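You operate a simulated robot arm through the tools that you are given. There is no shell and no other tool. Be economical: measure what you need, move in short steps, check, and stop when the job is done.

You are at the controls of a simulated two-armed robot. One attempt, no reset.

JOB
Swing the spout over the draining side, fill the jug there to its lower line and swing it back.
Fine: cold water; the tap ends off, the spout over the bowl, the jug under where the spout was; no more than 10 ml spilt. Set down upright: measuring jug. Where these are worked on the way, their far stop is far enough and under half their travel is too little: spout.

It is judged by the outcome, as a careful person would: the job done as asked, and still so three seconds after it is handed in. It fails if anything else is knocked over, pushed out of place, dropped, spilled or broken.

ROBOT AND FRAMES
Two 7-joint arms with fingered hands on one trunk, on a base that drives. Base frame: it is fixed to the floor where the robot stands at the start and does not move with it; the origin is under the middle of the robot, x ahead of it, y to its left, z up; the surface under the hand at the start is at about z = 0.9. Lengths are in m, angles in degrees, forces in N, time in s.
The left shoulder is at the start at [0.044, 0.173, 1.17], the right one opposite. With the tool pointing down near the work surface each hand reaches from about 0.38 to 0.78 m from the robot's upright axis, wherever it stands, measured 20 degrees to its own side. Places, roughly: cold tap [0.5, 0.5, 1]; measuring jug (13x8x14 cm) [0.5, 0, 1]; spot under the spout on the draining side [0.6, 0.3, 0.9]; spout [0.8, 0.5, 1.2]; warm tap [0.7, 0.5, 1]. Payload 3.5 kg a hand.
The TCP of each hand is the grasp point between the finger pads, 0.025 m short of the fingertips. In the tool frame z runs along the fingers and y along their closing line. The gripper opens to 0.088 m. The gripper's body begins 0.029 m behind the TCP. The gripper is a hand of 3 fingers: y runs from the thumb to the fingers, the wrist lies at [-0.013, -0.097, -0.162] in the tool frame.
Orientation is that of the tool frame in the base frame, as [roll, pitch, yaw] about the fixed x, y, z axes, in that order (R = Rz(yaw) Ry(pitch) Rx(roll)). With the fingers straight down and the wrist toward the robot, the tool's x, y and z point along [0, 1, 0], [1, 0, 0] and [0, 0, -1] of the base frame.

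CONTROLS
- The arms move only by the tool apply_moves. It takes "left_deltas", "right_deltas" or both (then of equal length, played together; a hand with none holds still); each is a list of rows, each an object (a shift or turn left out is 0) with "translation": the shift along the tool's x, y, z in m, a list of three; "rot": the turn, a rotation vector about the tool's x, y, z in degrees, a list of three. In form: [{"translation": [tx, ty, tz], "rot": [ax, ay, az]}, ...]. A call has 1 to 8 rows; each row shifts and turns the commanded pose from where the row before left it, along the tool's axes as they then stand. A row lasts 0.2 s, in which the tool goes at most 0.05 m and 8.6 degrees; a call with a longer step from one row to the next is refused whole. Where a pose cannot be reached the arm comes as near as it can. A force on the tool above 90 N (or 10 N above the force at the start of the call, whichever is more), or a blocked arm, ends the call early, and 0.2 s more pass. In this call time passes only in rows, and 0.2 s behind the last. The reply holds the time, the measured pose of the TCP, the force on the tool along the base axes, the opening and the grip force, in the units named above and with some noise, with the torque about the TCP (base axes, N m) and any sound that the robot's microphone picked up, and new pictures: "show" is both (left out), scene, wrist or none (wrist: the cameras of the hands that moved).
- Cameras (640 x 400 px; columns grow to the right, rows downward): "scene" is now at [0.1356, 0.0441, 1.4218]; the picture's right is [0.48, -0.88, -0.05], its down [-0.35, -0.13, -0.93] and it looks along [0.81, 0.46, -0.37] (base axes); focal length 214 px, centre (320, 200). "left" rides on the left gripper at [-0.058, -0.085, -0.099] in its tool frame; the picture's right is [-0.67, -0.35, 0.66], its down [0.69, -0.63, 0.37] and it looks along [0.29, 0.69, 0.66] (tool axes); focal length 261 px, centre (320, 200). "right" rides on the right gripper at [0.058, -0.085, -0.099] in its tool frame; the picture's right is [-0.67, 0.35, -0.66], its down [-0.69, -0.63, 0.37] and it looks along [-0.28, 0.69, 0.66] (tool axes); focal length 261 px, centre (320, 200). There is no depth. A picture from a camera that has moved, and an enlarged one, comes with that camera's place and axes in the base frame and with its lens.
- move_column(by): slides the trunk up (or, below 0, down) by that many m; the arms and the scene camera ride with it, the base frame stays. It gives what a move gives, with no picture.
- roll_base(legs): drives the robot by 1 to 6 legs, each [ahead, left, turn to the left] in m, m and degrees, along the robot's own axes; the way and the turn of a leg run together, so that a leg with both is an arc; at most 1.5 m and 180 degrees a leg. The arms and the cameras ride along, it lands a little off, and it stops where it bumps. It gives what a move gives, and a new picture of the scene camera.
- finger_targets(index, middle, thumb_bend, thumb_turn, hand): sets how far each is bent, from 0 (flat) to 1 (curled in); at 0.3 the hand is open as for a grip, at 0.7 the pads meet at the TCP. One left out holds its place. A second passes; each finger stops where it meets its share of the squeeze, and holds until it gets a number again. It is the only way to open and close the hand. It gives what a move gives, with no picture; readings hold the bend of each and the force on the fingers (four entries, about 0 where the hand has none), thumb and palm. thumb_turn goes from beside the hand (0) to across from the fingers (1), as for a grip.
- head_to(pan, tilt): turns the head with the scene camera to pan (to the left, within 86 degrees either way) and tilt (down, from -29 to 69), counted from straight ahead of the robot. It gives what a move gives, and a new picture of the scene camera.
- close_up(camera, box): a new picture of the part [left, top, right, bottom] of that camera's present view, enlarged. No time passes.
- sign_off(): hands the job in; it is judged then, once.

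Work in short steps. Places have to be worked out from the pictures, the camera data and where the tool is seen: move nearer, look again, correct. Check each grasp and each placing, and mend what went wrong. You have 120 turns and 260 pictures in all, those below and enlarged ones among them. Open the grippers and draw the arms clear of the work before you hand the job in, unless the task says otherwise; then end with one line.

The tools are called after "Call:" as a command line: name --argument value ..., lists and objects as JSON in quotes. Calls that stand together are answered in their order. apply_moves: Moves the arms, as the interface text tells. Its arguments: {"type":"object","properties":{"left_deltas":{"type":"array"},"right_deltas":{"type":"array"},"show":{"type":"string","enum":["both","scene","wrist","none"]}},"required":[]} The other tools are called the same way: move_column (by) slides the trunk up or down; finger_targets (index, middle, thumb_bend, thumb_turn, hand) moves the fingers one by one; roll_base (legs) drives the base; head_to (pan, tilt) turns the head that bears the scene camera; close_up (camera, box) takes an enlarged picture of a part of a camera's view; sign_off () hands the job in.

At the start:

```text
time_s: 0.0
left_tcp_pos: [0.3444, 0.441, 1.4516]
left_tool_rot: [179.9, 0.1, 90.0]
left_wrist_force: [0.0, 1.3, 0.8]
left_moment: [0.03, 0.0, 0.03]
left_finger_gap: 0.0877
left_gripper_force: 0.0
left_shape: jaw
left_bend: [0.3, 0.3, 0.3, 0.98]
left_finger forces: [0.1, 0.1, 0.0, 0.1, 0.1, 0.0]
right_tcp_pos: [0.3406, 0.0391, 1.366]
right_tool_rot: [-179.8, 0.0, 90.0]
right_wrist_force: [0.1, 0.4, -0.3]
right_moment: [0.0, -0.02, -0.02]
right_finger_gap: 0.0874
right_gripper_force: 0.0
right_shape: jaw
right_bend: [0.3, 0.3, 0.3, 0.98]
right_finger forces: [0.0, 0.1, 0.1, 0.0, 0.0, 0.0]
trunk travel left (down, up): [-0.25, 0.205]
robot x, y, heading: [0.0029, 0.005, -0.2]
head pan, tilt: [28.7, 15.9]
```

scene: 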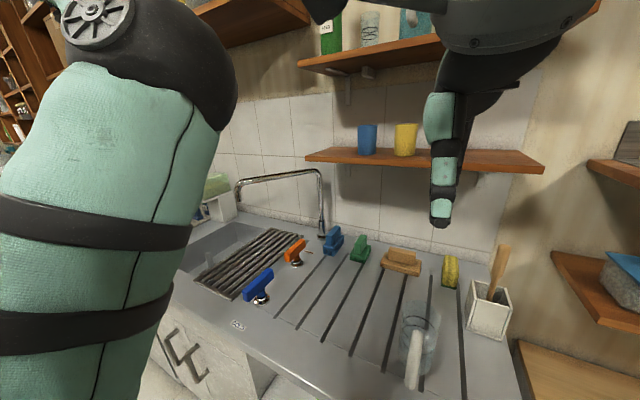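
right: 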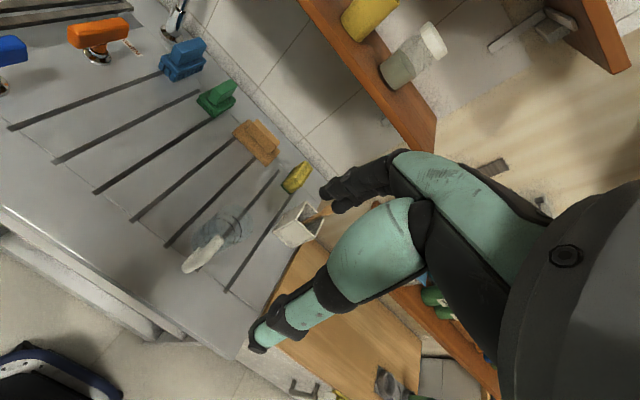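
left: 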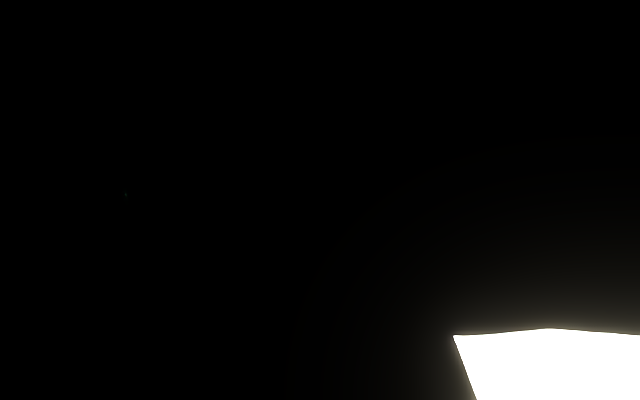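

I'll take a closer look at the sink, the taps and the jug first.

Call:
close_up --camera "scene" --box '[190, 150, 390, 310]'

Call:
close_up --camera "scene" --box '[340, 260, 520, 400]'

Call:
close_up --camera "right" --box '[140, 160, 340, 300]'

```text
2.50 times, centred on (290, 230) of scene
camera zoom: at [0.1356, 0.0441, 1.4218], right [0.48, -0.88, -0.05], down [-0.35, -0.13, -0.93], along [0.81, 0.46, -0.37], focal length 536 px, centre (395, 125)
```

zoom: 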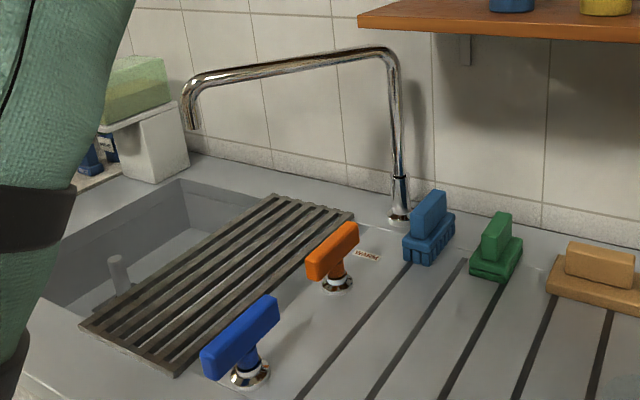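

```text
2.86 times, centred on (430, 330) of scene
camera zoom: at [0.1356, 0.0441, 1.4218], right [0.48, -0.88, -0.05], down [-0.35, -0.13, -0.93], along [0.81, 0.46, -0.37], focal length 613 px, centre (6, -171)
```

zoom: 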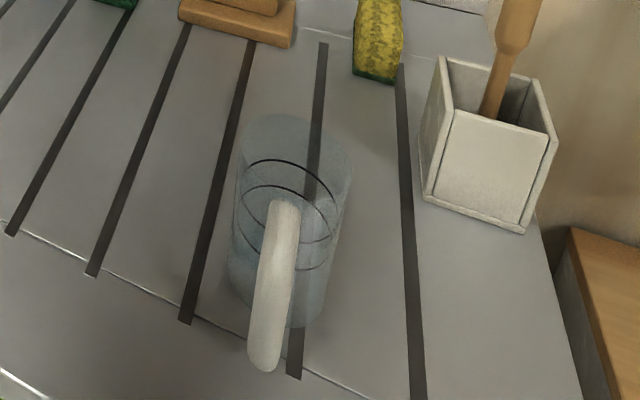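

```text
2.86 times, centred on (240, 230) of right
camera zoom: at [0.2545, 0.098, 1.4668], right [0.35, -0.67, 0.65], down [-0.63, -0.69, -0.36], along [0.69, -0.28, -0.66], focal length 745 px, centre (549, 114)
```

zoom: 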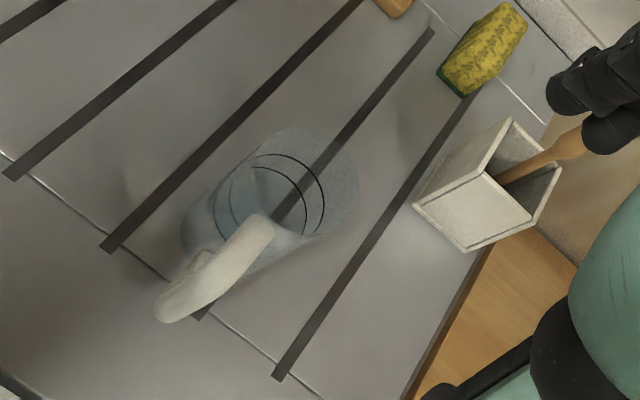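

The jug stands around (0.50, 0.03) with its handle toward me, and the spout is over the bowl with its tip around (0.65, 0.69). I'll look left before driving that way.

Call:
head_to --pan 70 --tilt 35

Call:
head_to --pan 15 --tilt 60

```text
time_s: 1.1
left_tcp_pos: [0.344, 0.4403, 1.4516]
left_tool_rot: [-180.0, 0.1, 90.1]
left_wrist_force: [0.2, 0.0, 0.2]
left_moment: [0.0, 0.01, 0.0]
left_finger_gap: 0.0878
left_gripper_force: 0.0
left_shape: jaw
left_bend: [0.3, 0.3, 0.3, 0.98]
left_finger forces: [0.0, 0.1, 0.1, 0.1, 0.0, 0.0]
right_tcp_pos: [0.3398, 0.0394, 1.3679]
right_tool_rot: [-179.8, 0.0, 89.9]
right_wrist_force: [-0.5, 0.0, 0.8]
right_moment: [-0.01, 0.01, -0.05]
right_finger_gap: 0.0873
right_gripper_force: 0.0
right_shape: jaw
right_bend: [0.3, 0.3, 0.3, 0.98]
right_finger forces: [0.0, 0.0, 0.1, 0.0, 0.0, 0.0]
trunk travel left (down, up): [-0.25, 0.205]
robot x, y, heading: [0.0008, -0.0012, -0.0]
head pan, tilt: [70.0, 35.0]
camera scene: at [0.0808, 0.0819, 1.3972], right [0.93, -0.34, -0.1], down [-0.29, -0.54, -0.79], along [0.21, 0.77, -0.6], focal length 214 px, centre (320, 200)
```

scene: 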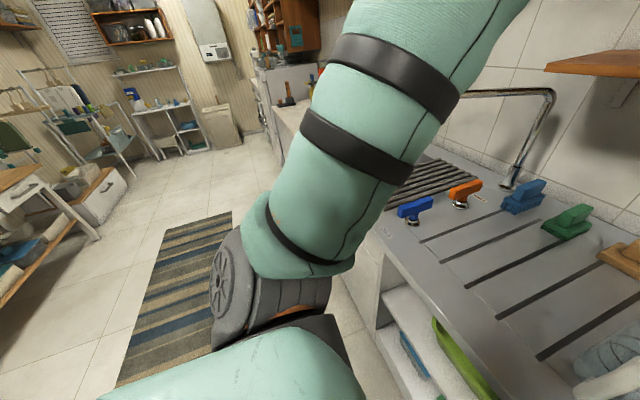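

```text
time_s: 2.3
left_tcp_pos: [0.3445, 0.442, 1.4519]
left_tool_rot: [-179.8, 0.0, 89.9]
left_wrist_force: [0.1, -0.4, -0.2]
left_moment: [-0.04, -0.02, -0.01]
left_finger_gap: 0.0878
left_gripper_force: 0.1
left_shape: jaw
left_bend: [0.3, 0.3, 0.3, 0.98]
left_finger forces: [0.0, 0.1, 0.0, 0.1, 0.0, 0.0]
right_tcp_pos: [0.3398, 0.0382, 1.3683]
right_tool_rot: [-179.9, 0.0, 90.0]
right_wrist_force: [-0.5, 0.0, -0.8]
right_moment: [-0.03, 0.06, 0.03]
right_finger_gap: 0.0874
right_gripper_force: 0.0
right_shape: jaw
right_bend: [0.3, 0.3, 0.3, 0.98]
right_finger forces: [0.1, 0.1, 0.0, 0.1, 0.0, 0.1]
trunk travel left (down, up): [-0.25, 0.205]
robot x, y, heading: [0.001, -0.0013, -0.4]
head pan, tilt: [15.0, 60.0]
camera scene: at [0.1109, 0.0165, 1.3593], right [0.26, -0.97, -0.03], down [-0.89, -0.22, -0.4], along [0.38, 0.13, -0.91], focal length 214 px, centre (320, 200)
```

scene: 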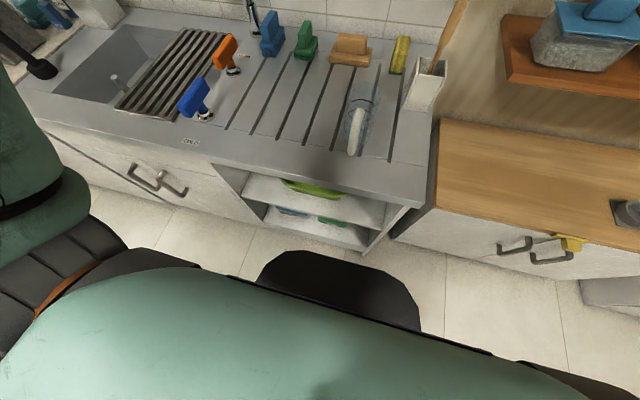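

The floor on the left is clear. I'll drive 0.3 m left so both arms reach the jug, tap and spout.

Call:
roll_base --legs '[[0, 0.3, 0]]'

Call:
head_to --pan 20 --tilt 30

```text
time_s: 4.4
left_tcp_pos: [0.3433, 0.7422, 1.4521]
left_tool_rot: [180.0, -0.2, 90.1]
left_wrist_force: [0.1, -0.2, -0.7]
left_moment: [0.04, 0.02, -0.01]
left_finger_gap: 0.0876
left_gripper_force: 0.0
left_shape: jaw
left_bend: [0.3, 0.3, 0.3, 0.98]
left_finger forces: [0.0, 0.0, 0.0, 0.0, 0.1, 0.0]
right_tcp_pos: [0.34, 0.341, 1.3669]
right_tool_rot: [-179.9, -0.1, 90.1]
right_wrist_force: [-0.3, -0.7, 0.0]
right_moment: [0.01, -0.04, -0.06]
right_finger_gap: 0.0875
right_gripper_force: 0.1
right_shape: jaw
right_bend: [0.3, 0.3, 0.3, 0.98]
right_finger forces: [0.0, 0.0, 0.0, 0.0, 0.1, 0.1]
trunk travel left (down, up): [-0.25, 0.205]
robot x, y, heading: [0.002, 0.3041, -0.1]
head pan, tilt: [15.0, 60.0]
camera scene: at [0.1106, 0.3174, 1.3593], right [0.26, -0.97, -0.03], down [-0.89, -0.23, -0.4], along [0.38, 0.13, -0.91], focal length 214 px, centre (320, 200)
```

scene: 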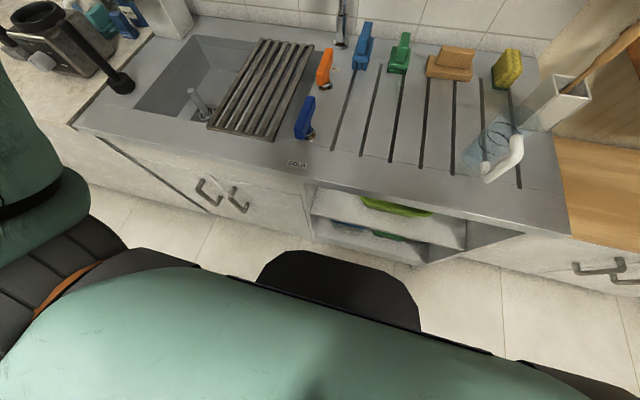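

```text
time_s: 5.3
left_tcp_pos: [0.3432, 0.744, 1.453]
left_tool_rot: [-180.0, -0.2, 90.2]
left_wrist_force: [0.0, -0.5, -0.4]
left_moment: [0.01, 0.03, -0.01]
left_finger_gap: 0.0878
left_gripper_force: 0.0
left_shape: jaw
left_bend: [0.3, 0.3, 0.3, 0.98]
left_finger forces: [0.0, 0.1, 0.0, 0.1, 0.0, 0.1]
right_tcp_pos: [0.3391, 0.3421, 1.3677]
right_tool_rot: [-179.9, 0.0, 90.1]
right_wrist_force: [0.1, -0.1, -1.1]
right_moment: [0.01, 0.05, 0.01]
right_finger_gap: 0.0878
right_gripper_force: 0.0
right_shape: jaw
right_bend: [0.3, 0.3, 0.3, 0.98]
right_finger forces: [0.0, 0.1, 0.0, 0.0, 0.0, 0.0]
trunk travel left (down, up): [-0.25, 0.205]
robot x, y, heading: [-0.0044, 0.2998, 0.3]
head pan, tilt: [20.0, 30.0]
camera scene: at [0.1357, 0.3329, 1.3987], right [0.34, -0.94, -0.04], down [-0.56, -0.17, -0.81], along [0.75, 0.3, -0.59], focal length 214 px, centre (320, 200)
```

scene: 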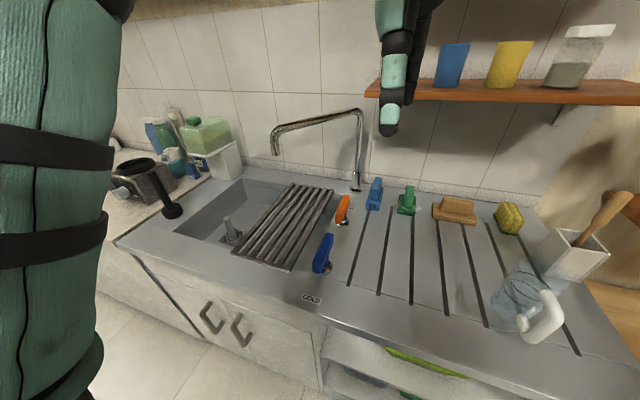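

Triangulated: column ≈(0.885, 0.468), spout pipe at z≈1.22, tip ≈(0.62, 0.655, 1.15), which would swing to about (0.60, 0.30). I'll drive a bit further left for a better reach and close the left fingers into a pushing probe.

Call:
roll_base --legs '[[0, 0.13, 0]]'

Call:
finger_targets --hand "left" --index 0.6 --middle 0.6 --thumb_bend 0.6

Call:
apply_moves --left_deltas '[{"translation": [0, 0.045, 0]}, {"translation": [0, 0.045, 0]}, {"translation": [0, 0.045, 0]}, {"translation": [0, 0.045, 0]}, {"translation": [0, 0, 0.045]}, {"translation": [0, 0, 0.045]}]' --show "both"

```text
time_s: 6.6
left_tcp_pos: [0.3441, 0.872, 1.4534]
left_tool_rot: [-180.0, -0.2, 90.2]
left_wrist_force: [0.1, -0.2, -0.8]
left_moment: [-0.02, 0.0, 0.0]
left_finger_gap: 0.0875
left_gripper_force: 0.0
left_shape: jaw
left_bend: [0.3, 0.3, 0.3, 0.98]
left_finger forces: [0.1, 0.0, 0.0, 0.0, 0.1, 0.1]
right_tcp_pos: [0.3392, 0.4701, 1.3683]
right_tool_rot: [-179.9, -0.1, 90.1]
right_wrist_force: [0.7, -0.4, 0.3]
right_moment: [0.01, 0.0, -0.01]
right_finger_gap: 0.0878
right_gripper_force: 0.1
right_shape: jaw
right_bend: [0.3, 0.3, 0.3, 0.98]
right_finger forces: [0.1, 0.0, 0.0, 0.0, 0.1, 0.0]
trunk travel left (down, up): [-0.25, 0.205]
robot x, y, heading: [0.0011, 0.4331, 0.0]
head pan, tilt: [20.0, 30.0]
camera scene: at [0.1353, 0.4605, 1.3989], right [0.34, -0.94, -0.04], down [-0.56, -0.17, -0.81], along [0.75, 0.3, -0.59], focal length 214 px, centre (320, 200)
```

scene: 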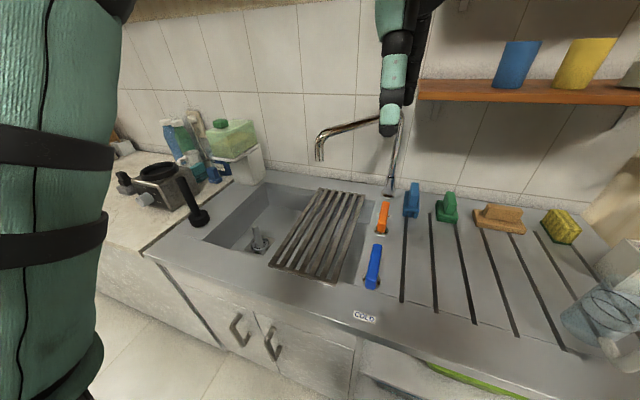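

```text
time_s: 7.6
left_tcp_pos: [0.3444, 0.8727, 1.4523]
left_tool_rot: [-179.9, -0.1, 90.1]
left_wrist_force: [0.5, 0.6, 0.4]
left_moment: [-0.01, 0.0, -0.03]
left_finger_gap: 0.0201
left_gripper_force: 0.0
left_shape: fingers
left_bend: [0.6, 0.6, 0.6, 0.98]
left_finger forces: [0.0, 0.0, 0.1, 0.0, 0.1, 0.0]
right_tcp_pos: [0.3389, 0.4727, 1.3679]
right_tool_rot: [-179.8, 0.0, 90.1]
right_wrist_force: [-0.3, -0.4, -0.8]
right_moment: [0.01, -0.01, 0.0]
right_finger_gap: 0.0878
right_gripper_force: 0.1
right_shape: jaw
right_bend: [0.3, 0.3, 0.3, 0.98]
right_finger forces: [0.0, 0.1, 0.1, 0.0, 0.0, 0.0]
trunk travel left (down, up): [-0.25, 0.205]
robot x, y, heading: [-0.002, 0.434, -0.0]
head pan, tilt: [20.0, 30.0]
```

```text
time_s: 9.0
left_tcp_pos: [0.5133, 0.8745, 1.3623]
left_tool_rot: [-180.0, -0.2, 90.2]
left_wrist_force: [-0.1, -0.8, 0.1]
left_moment: [-0.02, -0.01, -0.02]
left_finger_gap: 0.0199
left_gripper_force: 0.0
left_shape: fingers
left_bend: [0.6, 0.6, 0.6, 0.98]
left_finger forces: [0.1, 0.0, 0.0, 0.0, 0.0, 0.0]
left hand out of reach, approached as far as the arm can: row 4
right_tcp_pos: [0.3399, 0.472, 1.3666]
right_tool_rot: [-179.8, -0.1, 90.2]
right_wrist_force: [0.0, -1.0, -0.1]
right_moment: [-0.02, 0.02, 0.0]
right_finger_gap: 0.0874
right_gripper_force: 0.0
right_shape: jaw
right_bend: [0.3, 0.3, 0.3, 0.98]
right_finger forces: [0.0, 0.0, 0.1, 0.1, 0.0, 0.0]
trunk travel left (down, up): [-0.25, 0.205]
robot x, y, heading: [-0.0008, 0.4333, 0.2]
head pan, tilt: [20.0, 30.0]
camera scene: at [0.1367, 0.4624, 1.3986], right [0.34, -0.94, -0.04], down [-0.56, -0.17, -0.81], along [0.75, 0.3, -0.59], focal length 214 px, centre (320, 200)
camera left: at [0.4286, 0.8167, 1.4611], right [-0.35, -0.67, -0.66], down [-0.63, 0.68, -0.36], along [0.69, 0.29, -0.66], focal length 261 px, centre (320, 200)
```

scene: 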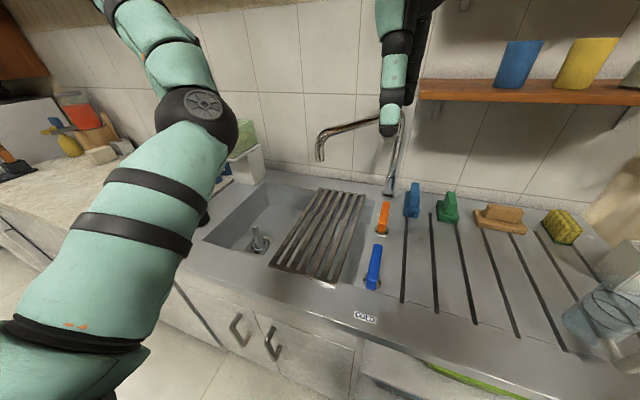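
left: 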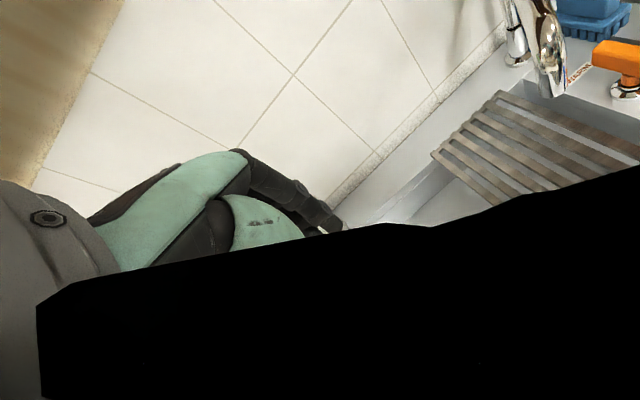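

The arm ran out of reach at this height, so I'll raise the trunk to bring the shoulder up to the spout's level and lower the hand again.

Call:
move_column --by 0.17

Call:
apply_moves --left_deltas '[{"translation": [0, 0, 0.045]}, {"translation": [0, 0, 0.045]}, {"translation": [0, 0, 0.045]}, {"translation": [0, 0, 0.045]}, {"translation": [0, 0, 0.045]}, {"translation": [0, 0, 0.045]}, {"translation": [-0.02, 0.035, 0.03]}, {"translation": [-0.02, 0.035, 0.03]}]' --show "both"

```text
time_s: 10.9
left_tcp_pos: [0.5119, 0.8743, 1.5328]
left_tool_rot: [180.0, -0.1, 90.1]
left_wrist_force: [0.0, 1.0, 0.0]
left_moment: [0.02, -0.03, 0.01]
left_finger_gap: 0.02
left_gripper_force: 0.1
left_shape: fingers
left_bend: [0.6, 0.6, 0.6, 0.98]
left_finger forces: [0.0, 0.0, 0.1, 0.0, 0.0, 0.0]
right_tcp_pos: [0.3377, 0.4711, 1.5364]
right_tool_rot: [-179.9, 0.0, 90.1]
right_wrist_force: [0.6, -0.9, 0.2]
right_moment: [0.0, -0.01, 0.02]
right_finger_gap: 0.0876
right_gripper_force: 0.1
right_shape: jaw
right_bend: [0.3, 0.3, 0.3, 0.98]
right_finger forces: [0.1, 0.1, 0.0, 0.0, 0.1, 0.1]
trunk travel left (down, up): [-0.42, 0.035]
robot x, y, heading: [-0.0025, 0.4379, 0.1]
head pan, tilt: [20.0, 30.0]
```

```text
refused: row 7 steps farther than a row can; nothing moved
```

The last rows were a hair too long, so I'll shorten them.

Call:
apply_moves --left_deltas '[{"translation": [0, 0, 0.045]}, {"translation": [0, 0, 0.045]}, {"translation": [0, 0, 0.045]}, {"translation": [0, 0, 0.045]}, {"translation": [0, 0, 0.045]}, {"translation": [0, 0, 0.045]}, {"translation": [-0.02, 0.03, 0.03]}, {"translation": [-0.02, 0.03, 0.03]}]' --show "both"

```text
time_s: 12.7
left_tcp_pos: [0.5739, 0.8351, 1.2031]
left_tool_rot: [179.9, -0.1, 90.2]
left_wrist_force: [0.2, 0.2, -0.3]
left_moment: [0.0, -0.01, -0.04]
left_finger_gap: 0.0201
left_gripper_force: 0.0
left_shape: fingers
left_bend: [0.6, 0.6, 0.6, 0.98]
left_finger forces: [0.0, 0.0, 0.0, 0.1, 0.0, 0.0]
right_tcp_pos: [0.3397, 0.4707, 1.537]
right_tool_rot: [-179.8, -0.1, 90.1]
right_wrist_force: [0.8, 0.1, -0.9]
right_moment: [0.02, 0.01, -0.02]
right_finger_gap: 0.0876
right_gripper_force: 0.0
right_shape: jaw
right_bend: [0.3, 0.3, 0.3, 0.98]
right_finger forces: [0.0, 0.0, 0.0, 0.0, 0.0, 0.0]
trunk travel left (down, up): [-0.42, 0.035]
robot x, y, heading: [-0.0009, 0.4333, 0.1]
head pan, tilt: [20.0, 30.0]
camera scene: at [0.0793, 0.4615, 1.584], right [0.34, -0.94, 0.0], down [-0.47, -0.17, -0.86], along [0.81, 0.3, -0.5], focal length 214 px, centre (320, 200)
camera left: at [0.4882, 0.7771, 1.3022], right [-0.35, -0.67, -0.66], down [-0.63, 0.68, -0.37], along [0.69, 0.29, -0.66], focal length 261 px, centre (320, 200)
```

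scene: 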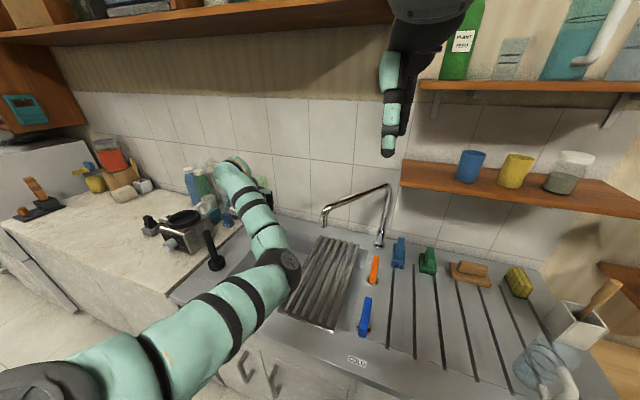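
left: 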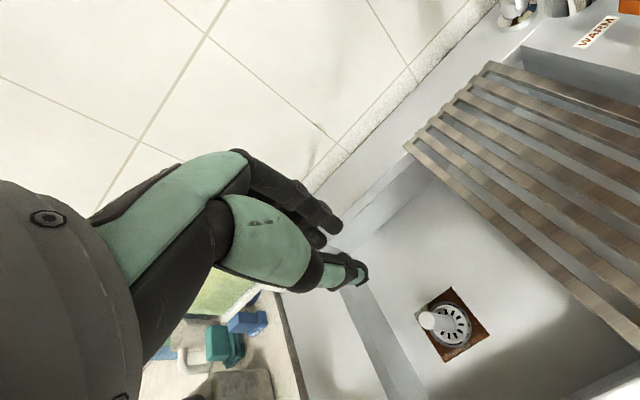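

The hand is left of the spout at pipe level. Next I'll move it in behind the pipe, clear of the tip.

Call:
apply_moves --left_deltas '[{"translation": [-0.015, 0.04, 0]}, {"translation": [-0.03, 0.035, 0]}, {"translation": [-0.03, 0.03, 0]}, {"translation": [-0.02, 0.01, 0]}]' --show "both"

Call:
close_up --camera "scene" --box '[240, 140, 440, 265]'

```text
time_s: 13.7
left_tcp_pos: [0.6869, 0.7413, 1.202]
left_tool_rot: [-179.9, -0.1, 90.2]
left_wrist_force: [-0.2, 0.7, 0.1]
left_moment: [-0.01, -0.02, 0.01]
left_finger_gap: 0.0197
left_gripper_force: 0.1
left_shape: fingers
left_bend: [0.6, 0.6, 0.6, 0.98]
left_finger forces: [0.1, 0.0, 0.0, 0.1, 0.0, 0.0]
right_tcp_pos: [0.3383, 0.4717, 1.538]
right_tool_rot: [-180.0, 0.0, 90.0]
right_wrist_force: [0.9, 0.3, 0.3]
right_moment: [0.0, 0.0, 0.0]
right_finger_gap: 0.0877
right_gripper_force: 0.1
right_shape: jaw
right_bend: [0.3, 0.3, 0.3, 0.98]
right_finger forces: [0.0, 0.0, 0.1, 0.0, 0.1, 0.0]
trunk travel left (down, up): [-0.42, 0.035]
robot x, y, heading: [-0.001, 0.434, 0.1]
head pan, tilt: [20.0, 30.0]
camera scene: at [0.0778, 0.4625, 1.5841], right [0.34, -0.94, 0.0], down [-0.47, -0.17, -0.86], along [0.81, 0.3, -0.5], focal length 214 px, centre (320, 200)
camera left: at [0.6017, 0.6834, 1.3018], right [-0.35, -0.67, -0.66], down [-0.63, 0.68, -0.37], along [0.69, 0.29, -0.66], focal length 261 px, centre (320, 200)
```

scene: 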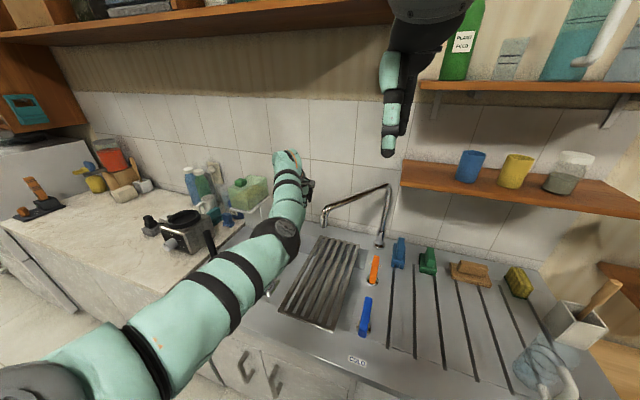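
left: 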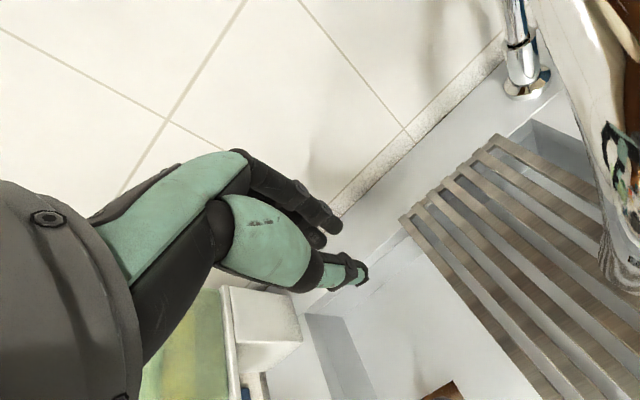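

```text
3.20 times, centred on (340, 202) of scene
camera zoom: at [0.0778, 0.4625, 1.5841], right [0.34, -0.94, 0.0], down [-0.47, -0.17, -0.86], along [0.81, 0.3, -0.5], focal length 686 px, centre (256, 192)
```

zoom: 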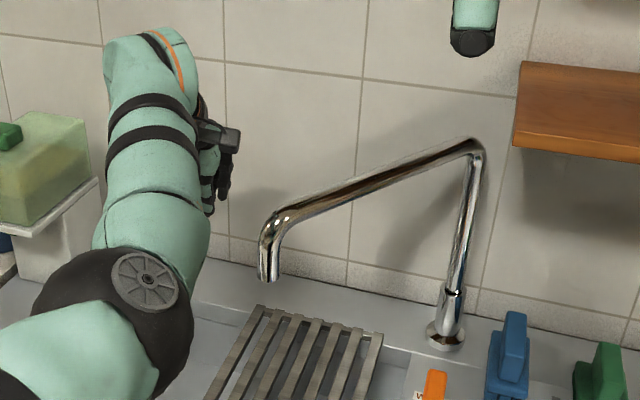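

The fingertips are behind the pipe at y≈0.74. I'll follow an arc around the column so they push the pipe toward the draining side.

Call:
apply_moves --left_deltas '[{"translation": [-0.0255, 0.006, 0.01]}, {"translation": [-0.0255, 0.006, 0]}, {"translation": [-0.028, -0.0295, 0]}, {"translation": [-0.0318, -0.0249, 0]}, {"translation": [-0.0351, -0.0203, 0]}]' --show "both"

```text
time_s: 15.1
left_tcp_pos: [0.6327, 0.6405, 1.2083]
left_tool_rot: [178.6, -0.6, 94.2]
left_wrist_force: [0.0, 0.0, 0.2]
left_moment: [0.02, 0.0, 0.0]
left_finger_gap: 0.0197
left_gripper_force: 0.1
left_shape: fingers
left_bend: [0.6, 0.6, 0.6, 0.98]
left_finger forces: [0.0, 0.0, 0.0, 0.0, 0.0, 0.1]
right_tcp_pos: [0.3391, 0.473, 1.5372]
right_tool_rot: [-179.8, 0.0, 90.1]
right_wrist_force: [0.4, 0.0, 0.4]
right_moment: [-0.01, 0.02, 0.01]
right_finger_gap: 0.0876
right_gripper_force: 0.1
right_shape: jaw
right_bend: [0.3, 0.3, 0.3, 0.98]
right_finger forces: [0.0, 0.0, 0.0, 0.0, 0.0, 0.0]
trunk travel left (down, up): [-0.42, 0.035]
robot x, y, heading: [-0.0015, 0.4341, 0.2]
head pan, tilt: [20.0, 30.0]
stopped in row 5 (left hand): the arm was blocked; the commanded pose is now the measured one
camera scene: at [0.0786, 0.4637, 1.584], right [0.34, -0.94, 0.0], down [-0.47, -0.17, -0.86], along [0.81, 0.3, -0.5], focal length 214 px, centre (320, 200)
camera left: at [0.5495, 0.5758, 1.3035], right [-0.28, -0.69, -0.67], down [-0.67, 0.64, -0.37], along [0.69, 0.34, -0.64], focal length 261 px, centre (320, 200)
```

scene: 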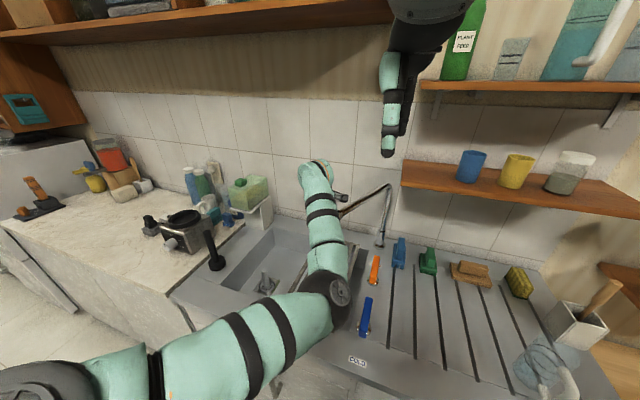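
left: 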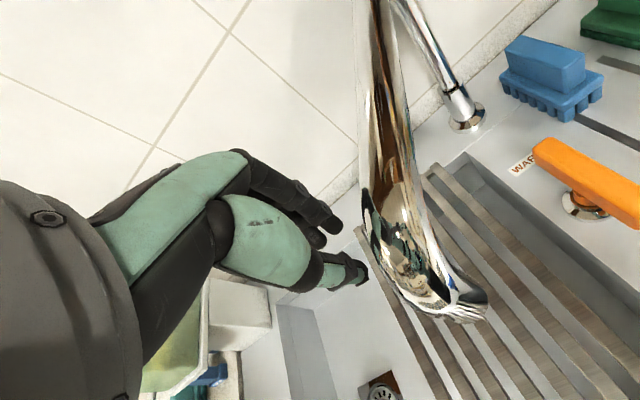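

The spout has followed by about 10° (tip now near (0.585, 0.61)), but the arm was reported blocked with no wrist force. I'll take a small step to see what resists.

Call:
apply_moves --left_deltas '[{"translation": [-0.02, -0.008, 0]}, {"translation": [-0.02, -0.008, 0]}]' --show "both"

Call:
close_up --camera "scene" --box '[260, 140, 440, 340]'

```text
time_s: 15.9
left_tcp_pos: [0.6257, 0.6399, 1.2204]
left_tool_rot: [177.1, -1.5, 98.2]
left_wrist_force: [-0.7, -0.6, -0.2]
left_moment: [0.02, -0.01, 0.02]
left_finger_gap: 0.0199
left_gripper_force: 0.1
left_shape: fingers
left_bend: [0.6, 0.6, 0.6, 0.98]
left_finger forces: [0.0, 0.0, 0.0, 0.0, 0.1, 0.0]
right_tcp_pos: [0.3393, 0.4727, 1.5379]
right_tool_rot: [-179.8, -0.2, 90.1]
right_wrist_force: [0.7, 0.1, 0.0]
right_moment: [0.01, 0.01, 0.02]
right_finger_gap: 0.0875
right_gripper_force: 0.0
right_shape: jaw
right_bend: [0.3, 0.3, 0.3, 0.98]
right_finger forces: [0.0, 0.0, 0.0, 0.0, 0.0, 0.1]
trunk travel left (down, up): [-0.42, 0.035]
robot x, y, heading: [0.0005, 0.4311, 0.0]
head pan, tilt: [20.0, 30.0]
stopped in row 2 (left hand): the arm was blocked; the commanded pose is now the measured one
camera scene: at [0.0782, 0.4622, 1.584], right [0.34, -0.94, 0.0], down [-0.47, -0.17, -0.86], along [0.81, 0.3, -0.5], focal length 214 px, centre (320, 200)
camera left: at [0.5454, 0.5691, 1.314], right [-0.22, -0.69, -0.69], down [-0.7, 0.6, -0.38], along [0.68, 0.4, -0.62], focal length 261 px, centre (320, 200)
```

scene: 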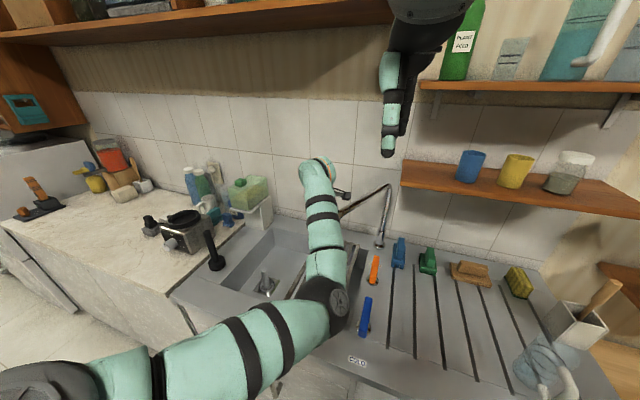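
left: 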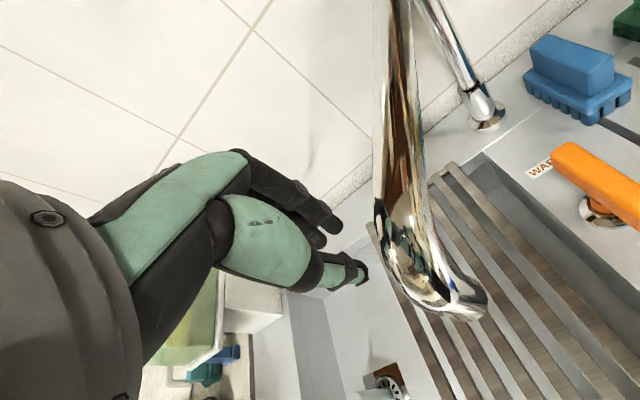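

```text
2.00 times, centred on (350, 240) of scene
camera zoom: at [0.0782, 0.4622, 1.584], right [0.34, -0.94, 0.0], down [-0.47, -0.17, -0.86], along [0.81, 0.3, -0.5], focal length 429 px, centre (260, 120)
```

zoom: 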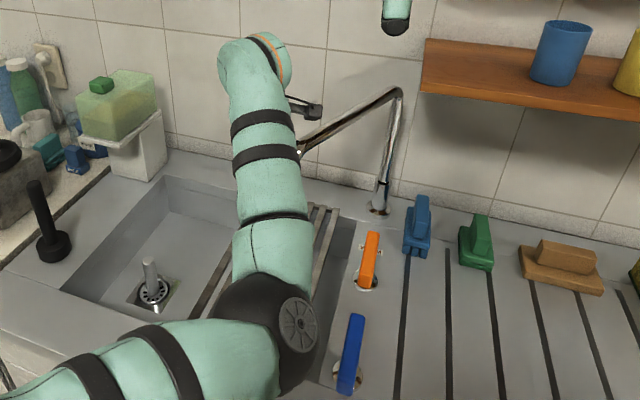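

The forearm, rising steeply from the elbow, seems to be jamming against the spout's end. I'll back off to the left and pitch the hand about 60° forward, so the wrist sits level with and behind the fingers before I push again.

Call:
apply_moves --left_deltas '[{"translation": [0.045, 0, 0]}, {"translation": [0.045, -0.01, 0]}, {"translation": [0.045, -0.01, 0]}]' --show "none"

Call:
apply_moves --left_deltas '[{"rot": [-8.5, 0, 0]}, {"rot": [-8.5, 0, 0]}, {"rot": [-8.5, 0, 0]}, {"rot": [-8.5, 0, 0]}, {"rot": [-8.5, 0, 0]}, {"rot": [-8.5, 0, 0]}, {"rot": [-8.5, 0, 0]}]' --show "both"

```text
time_s: 16.7
left_tcp_pos: [0.588, 0.7689, 1.2215]
left_tool_rot: [177.3, -1.2, 97.7]
left_wrist_force: [0.5, 0.7, -0.1]
left_moment: [0.0, 0.0, -0.01]
left_finger_gap: 0.0197
left_gripper_force: 0.1
left_shape: fingers
left_bend: [0.6, 0.6, 0.6, 0.98]
left_finger forces: [0.0, 0.0, 0.1, 0.0, 0.0, 0.0]
right_tcp_pos: [0.3393, 0.4731, 1.5378]
right_tool_rot: [-179.8, 0.0, 90.0]
right_wrist_force: [0.3, -0.6, -0.1]
right_moment: [0.02, -0.02, -0.01]
right_finger_gap: 0.0873
right_gripper_force: 0.0
right_shape: jaw
right_bend: [0.3, 0.3, 0.3, 0.98]
right_finger forces: [0.0, 0.0, 0.0, 0.0, 0.0, 0.0]
trunk travel left (down, up): [-0.42, 0.035]
robot x, y, heading: [0.0004, 0.4336, 0.1]
head pan, tilt: [20.0, 30.0]
```

```text
time_s: 18.5
left_tcp_pos: [0.5825, 0.8108, 1.2404]
left_tool_rot: [138.6, -3.3, 101.6]
left_wrist_force: [0.1, -0.3, -0.7]
left_moment: [0.01, 0.02, -0.01]
left_finger_gap: 0.0198
left_gripper_force: 0.1
left_shape: fingers
left_bend: [0.6, 0.6, 0.6, 0.98]
left_finger forces: [0.0, 0.0, 0.0, 0.1, 0.1, 0.0]
left hand out of reach, approached as far as the arm can: row 5, 6, 7
right_tcp_pos: [0.3384, 0.4718, 1.537]
right_tool_rot: [-179.9, 0.0, 90.2]
right_wrist_force: [0.4, -0.5, -0.7]
right_moment: [0.0, -0.01, 0.01]
right_finger_gap: 0.0873
right_gripper_force: 0.0
right_shape: jaw
right_bend: [0.3, 0.3, 0.3, 0.98]
right_finger forces: [0.1, 0.0, 0.0, 0.0, 0.1, 0.0]
trunk travel left (down, up): [-0.42, 0.035]
robot x, y, heading: [-0.0023, 0.4338, 0.3]
head pan, tilt: [20.0, 30.0]
stopped in row 7 (left hand): the arm was blocked; the commanded pose is now the measured one
camera scene: at [0.0779, 0.463, 1.5841], right [0.34, -0.94, 0.0], down [-0.47, -0.17, -0.86], along [0.81, 0.3, -0.5], focal length 214 px, centre (320, 200)
camera left: at [0.4674, 0.7281, 1.2552], right [0.3, -0.58, -0.76], down [-0.37, 0.66, -0.65], along [0.88, 0.48, -0.02], focal length 261 px, centre (320, 200)
```

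scene: 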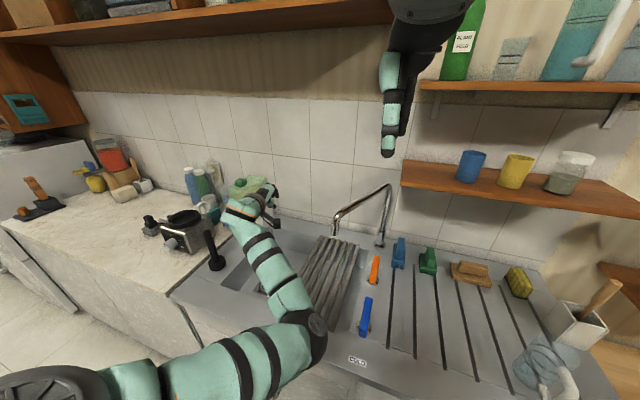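
left: 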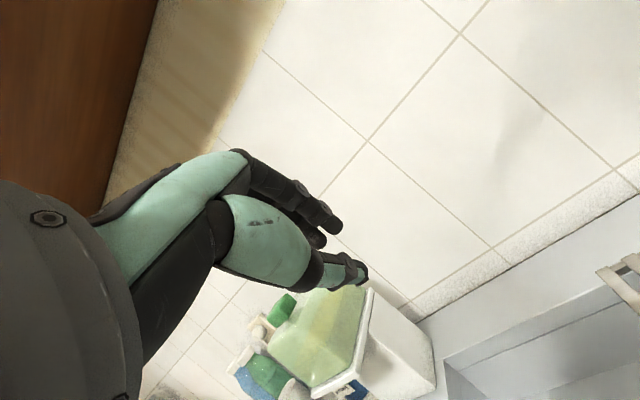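

The wrist limit is at about 40° of pitch, which still puts the forearm well behind the fingers. The spout is at about 157°, so I'll bring the fingers in behind its outer end.

Call:
apply_moves --left_deltas '[{"translation": [-0.0427, -0.003, 0.0094]}, {"translation": [-0.0427, -0.003, 0.0094]}, {"translation": [-0.0427, -0.003, 0.0094]}, {"translation": [-0.03, -0.002, 0.007]}]' --show "both"

Call:
close_up --camera "scene" --box '[240, 160, 420, 340]'

```text
time_s: 19.7
left_tcp_pos: [0.6331, 0.7145, 1.218]
left_tool_rot: [135.7, -7.3, 105.9]
left_wrist_force: [-0.3, 0.2, 0.6]
left_moment: [-0.01, 0.01, 0.0]
left_finger_gap: 0.0197
left_gripper_force: 0.1
left_shape: fingers
left_bend: [0.6, 0.6, 0.6, 0.98]
left_finger forces: [0.0, 0.0, 0.1, 0.0, 0.0, 0.1]
right_tcp_pos: [0.3385, 0.4727, 1.5372]
right_tool_rot: [-179.8, -0.1, 90.2]
right_wrist_force: [0.0, -1.0, 0.4]
right_moment: [0.0, 0.01, 0.03]
right_finger_gap: 0.0877
right_gripper_force: 0.1
right_shape: jaw
right_bend: [0.3, 0.3, 0.3, 0.98]
right_finger forces: [0.0, 0.0, 0.1, 0.0, 0.0, 0.1]
trunk travel left (down, up): [-0.42, 0.035]
robot x, y, heading: [-0.0002, 0.431, 0.2]
head pan, tilt: [20.0, 30.0]
stopped in row 4 (left hand): the arm was blocked; the commanded pose is now the measured one
camera scene: at [0.0779, 0.4632, 1.5841], right [0.34, -0.94, 0.0], down [-0.47, -0.17, -0.86], along [0.81, 0.3, -0.5], focal length 214 px, centre (320, 200)
camera left: at [0.5234, 0.6233, 1.2221], right [0.36, -0.49, -0.79], down [-0.4, 0.69, -0.61], along [0.84, 0.53, 0.05], focal length 261 px, centre (320, 200)
```

scene: 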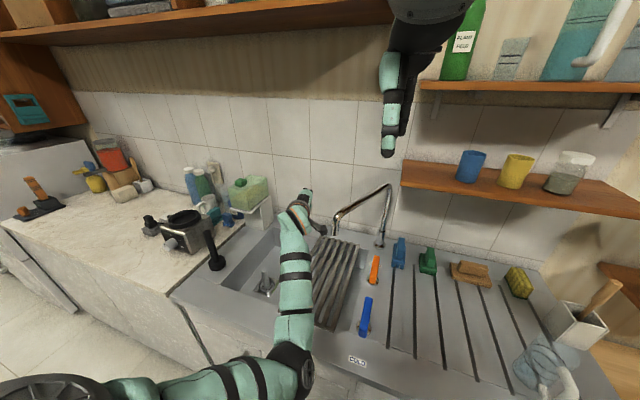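
left: 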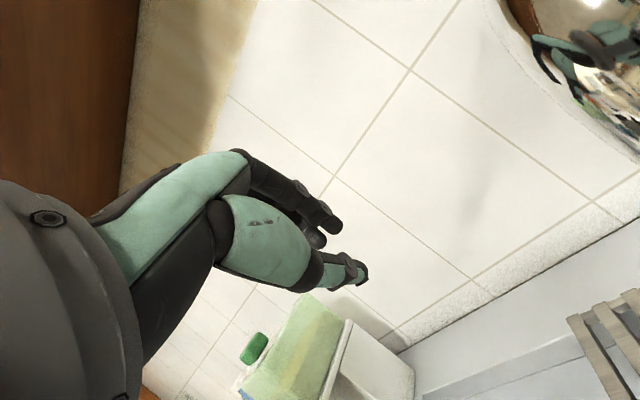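

```text
2.22 times, centred on (330, 250) of scene
camera zoom: at [0.0779, 0.4632, 1.5841], right [0.34, -0.94, 0.0], down [-0.47, -0.17, -0.86], along [0.81, 0.3, -0.5], focal length 477 px, centre (298, 89)
```

zoom: 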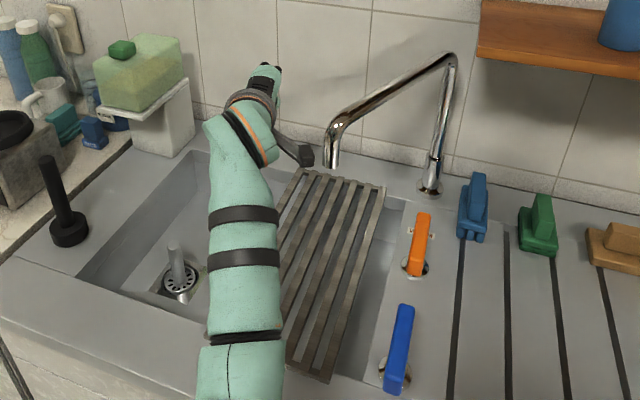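

The block near the spout is the wrist camera's bracket, so that is what was pushing this time. The spout also feels stiff. I'll back off, return the fingers to straight down with the camera above the pipe, and push slowly with the fingers.

Call:
apply_moves --left_deltas '[{"translation": [0.045, 0, 0]}, {"translation": [0.03, 0, 0], "rot": [7.4, 0, 0]}, {"rot": [7.4, 0, 0]}, {"rot": [7.4, 0, 0]}, {"rot": [7.4, 0, 0]}, {"rot": [7.4, 0, 0]}, {"rot": [7.4, 0, 0]}]' --show "none"

Call:
apply_moves --left_deltas '[{"rot": [0, -3.4, 7.6]}, {"rot": [0, -3.4, 7.6]}]' --show "none"

```text
time_s: 21.3
left_tcp_pos: [0.6124, 0.7816, 1.2257]
left_tool_rot: [-179.5, -7.0, 105.6]
left_wrist_force: [0.2, 0.2, 1.0]
left_moment: [0.04, -0.01, -0.02]
left_finger_gap: 0.0199
left_gripper_force: 0.0
left_shape: fingers
left_bend: [0.6, 0.6, 0.6, 0.98]
left_finger forces: [0.0, 0.0, 0.1, 0.0, 0.0, 0.0]
right_tcp_pos: [0.3386, 0.4718, 1.5361]
right_tool_rot: [-179.8, -0.2, 90.2]
right_wrist_force: [0.3, -0.4, 0.3]
right_moment: [-0.03, 0.0, -0.03]
right_finger_gap: 0.0875
right_gripper_force: 0.1
right_shape: jaw
right_bend: [0.3, 0.3, 0.3, 0.98]
right_finger forces: [0.0, 0.0, 0.1, 0.1, 0.1, 0.0]
trunk travel left (down, up): [-0.42, 0.035]
robot x, y, heading: [0.0018, 0.4329, 0.2]
head pan, tilt: [20.0, 30.0]
```

```text
time_s: 21.9
left_tcp_pos: [0.6125, 0.7823, 1.2256]
left_tool_rot: [-178.7, 0.1, 90.4]
left_wrist_force: [0.0, -0.1, 0.0]
left_moment: [0.0, 0.0, 0.0]
left_finger_gap: 0.0198
left_gripper_force: 0.1
left_shape: fingers
left_bend: [0.6, 0.6, 0.6, 0.98]
left_finger forces: [0.0, 0.0, 0.0, 0.0, 0.0, 0.0]
right_tcp_pos: [0.3381, 0.4725, 1.5376]
right_tool_rot: [-179.9, 0.0, 90.1]
right_wrist_force: [0.2, 0.3, 0.1]
right_moment: [0.0, 0.04, -0.01]
right_finger_gap: 0.088
right_gripper_force: 0.1
right_shape: jaw
right_bend: [0.3, 0.3, 0.3, 0.98]
right_finger forces: [0.0, 0.0, 0.0, 0.1, 0.1, 0.0]
trunk travel left (down, up): [-0.42, 0.035]
robot x, y, heading: [-0.001, 0.4298, 0.4]
head pan, tilt: [20.0, 30.0]
```

Now I'll approach to just behind the pipe and start pushing in small steps.

Call:
apply_moves --left_deltas '[{"translation": [-0.039, 0.011, 0.008]}, {"translation": [-0.039, 0.011, 0.008]}, {"translation": [-0.03, 0.006, 0.006]}, {"translation": [-0.009, -0.005, 0]}, {"translation": [-0.009, -0.005, 0]}, {"translation": [-0.009, -0.005, 0]}]' --show "both"

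Call:
close_up --camera "scene" --box '[260, 140, 440, 300]'

```text
time_s: 23.3
left_tcp_pos: [0.6245, 0.6446, 1.2032]
left_tool_rot: [-178.7, 0.1, 90.5]
left_wrist_force: [0.7, -0.8, 0.0]
left_moment: [0.0, 0.01, 0.01]
left_finger_gap: 0.0197
left_gripper_force: 0.1
left_shape: fingers
left_bend: [0.6, 0.6, 0.6, 0.98]
left_finger forces: [0.0, 0.0, 0.1, 0.0, 0.0, 0.0]
right_tcp_pos: [0.3397, 0.4713, 1.5371]
right_tool_rot: [-179.9, -0.1, 90.1]
right_wrist_force: [-0.3, -0.3, -0.1]
right_moment: [-0.02, 0.01, 0.01]
right_finger_gap: 0.0876
right_gripper_force: 0.0
right_shape: jaw
right_bend: [0.3, 0.3, 0.3, 0.98]
right_finger forces: [0.0, 0.0, 0.0, 0.1, 0.0, 0.0]
trunk travel left (down, up): [-0.42, 0.035]
robot x, y, heading: [-0.0006, 0.436, 0.0]
head pan, tilt: [20.0, 30.0]
camera scene: at [0.0779, 0.4622, 1.5841], right [0.34, -0.94, 0.0], down [-0.47, -0.17, -0.86], along [0.81, 0.3, -0.5], focal length 214 px, centre (320, 200)
camera left: at [0.5432, 0.5882, 1.3045], right [-0.36, -0.67, -0.65], down [-0.64, 0.68, -0.35], along [0.68, 0.29, -0.68], focal length 261 px, centre (320, 200)
```

scene: 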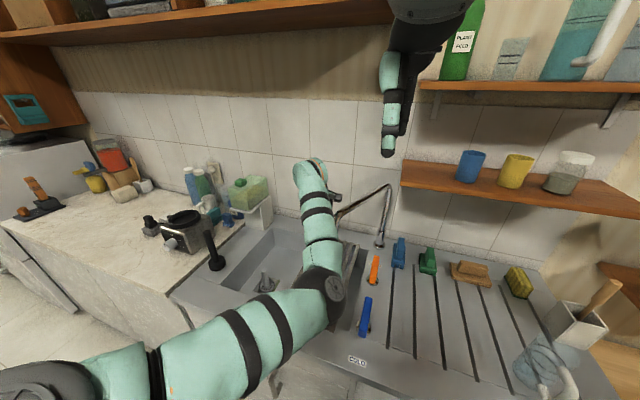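
left: 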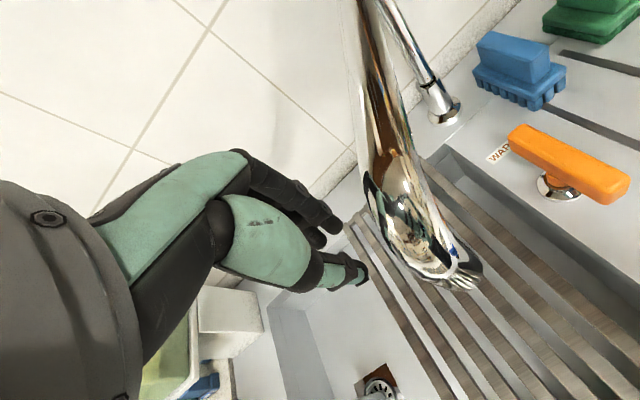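

```text
2.50 times, centred on (350, 220) of scene
camera zoom: at [0.0779, 0.4622, 1.5841], right [0.34, -0.94, 0.0], down [-0.47, -0.17, -0.86], along [0.81, 0.3, -0.5], focal length 536 px, centre (245, 150)
```

zoom: 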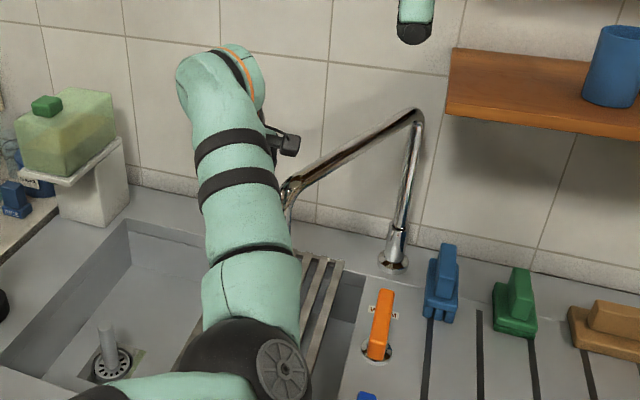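

No contact force yet, and the pipe lies just right of the fingertips. I'll keep going in small steps and watch the force.

Call:
apply_moves --left_deltas '[{"translation": [-0.007, -0.004, 0]}, {"translation": [-0.007, -0.004, 0]}, {"translation": [-0.007, -0.004, 0]}]' --show "wrist"

```text
time_s: 24.1
left_tcp_pos: [0.6158, 0.6392, 1.212]
left_tool_rot: [-179.2, -0.1, 91.9]
left_wrist_force: [-0.5, 0.4, 0.1]
left_moment: [0.01, 0.0, -0.02]
left_finger_gap: 0.0196
left_gripper_force: 0.0
left_shape: fingers
left_bend: [0.6, 0.6, 0.6, 0.98]
left_finger forces: [0.0, 0.1, 0.0, 0.1, 0.1, 0.0]
right_tcp_pos: [0.3394, 0.4717, 1.5361]
right_tool_rot: [-179.8, 0.0, 90.1]
right_wrist_force: [0.2, 0.0, -0.4]
right_moment: [0.0, 0.0, 0.0]
right_finger_gap: 0.0877
right_gripper_force: 0.0
right_shape: jaw
right_bend: [0.3, 0.3, 0.3, 0.98]
right_finger forces: [0.0, 0.1, 0.1, 0.0, 0.0, 0.0]
trunk travel left (down, up): [-0.42, 0.035]
robot x, y, heading: [-0.0012, 0.4316, 0.1]
head pan, tilt: [20.0, 30.0]
camera left: at [0.5343, 0.5801, 1.3098], right [-0.33, -0.68, -0.65], down [-0.66, 0.66, -0.36], along [0.68, 0.31, -0.67], focal length 261 px, centre (320, 200)
```

left: 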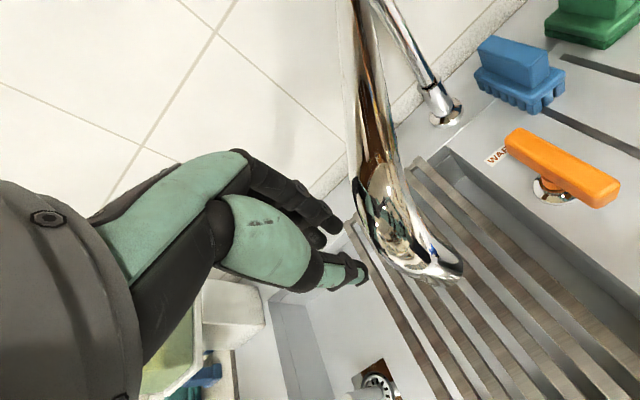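

The hand lags its command yet the wrist feels no force, so the contact is upstream: the forearm is bearing radially on the spout's end. I'll back off and turn the hand about 60° so the wrist and forearm lie to the left of the fingers.

Call:
apply_moves --left_deltas '[{"translation": [0.045, 0, 0]}, {"translation": [0.045, 0, 0]}, {"rot": [0, 0, 8.5]}, {"rot": [0, 0, 8.5]}, {"rot": [0, 0, 8.5]}, {"rot": [0, 0, 8.5]}, {"rot": [0, 0, 8.5]}, {"rot": [0, 0, 8.5]}]' --show "scene"

```text
time_s: 25.9
left_tcp_pos: [0.6138, 0.7158, 1.2032]
left_tool_rot: [-179.3, 1.1, 39.5]
left_wrist_force: [-0.2, -0.3, 0.0]
left_moment: [-0.01, 0.0, -0.02]
left_finger_gap: 0.0198
left_gripper_force: 0.2
left_shape: fingers
left_bend: [0.6, 0.6, 0.6, 0.98]
left_finger forces: [0.1, 0.0, 0.0, 0.1, 0.0, 0.1]
right_tcp_pos: [0.3387, 0.4729, 1.5375]
right_tool_rot: [-179.9, 0.0, 90.1]
right_wrist_force: [0.1, 1.2, -0.3]
right_moment: [-0.01, 0.01, -0.01]
right_finger_gap: 0.0877
right_gripper_force: 0.1
right_shape: jaw
right_bend: [0.3, 0.3, 0.3, 0.98]
right_finger forces: [0.0, 0.1, 0.0, 0.1, 0.0, 0.1]
trunk travel left (down, up): [-0.42, 0.035]
robot x, y, heading: [0.0013, 0.431, 0.0]
head pan, tilt: [20.0, 30.0]
camera scene: at [0.0783, 0.4634, 1.584], right [0.34, -0.94, 0.0], down [-0.47, -0.17, -0.86], along [0.81, 0.3, -0.5], focal length 214 px, centre (320, 200)
```

scene: 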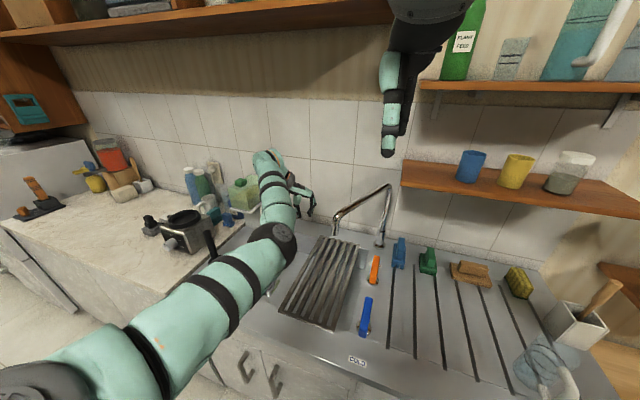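

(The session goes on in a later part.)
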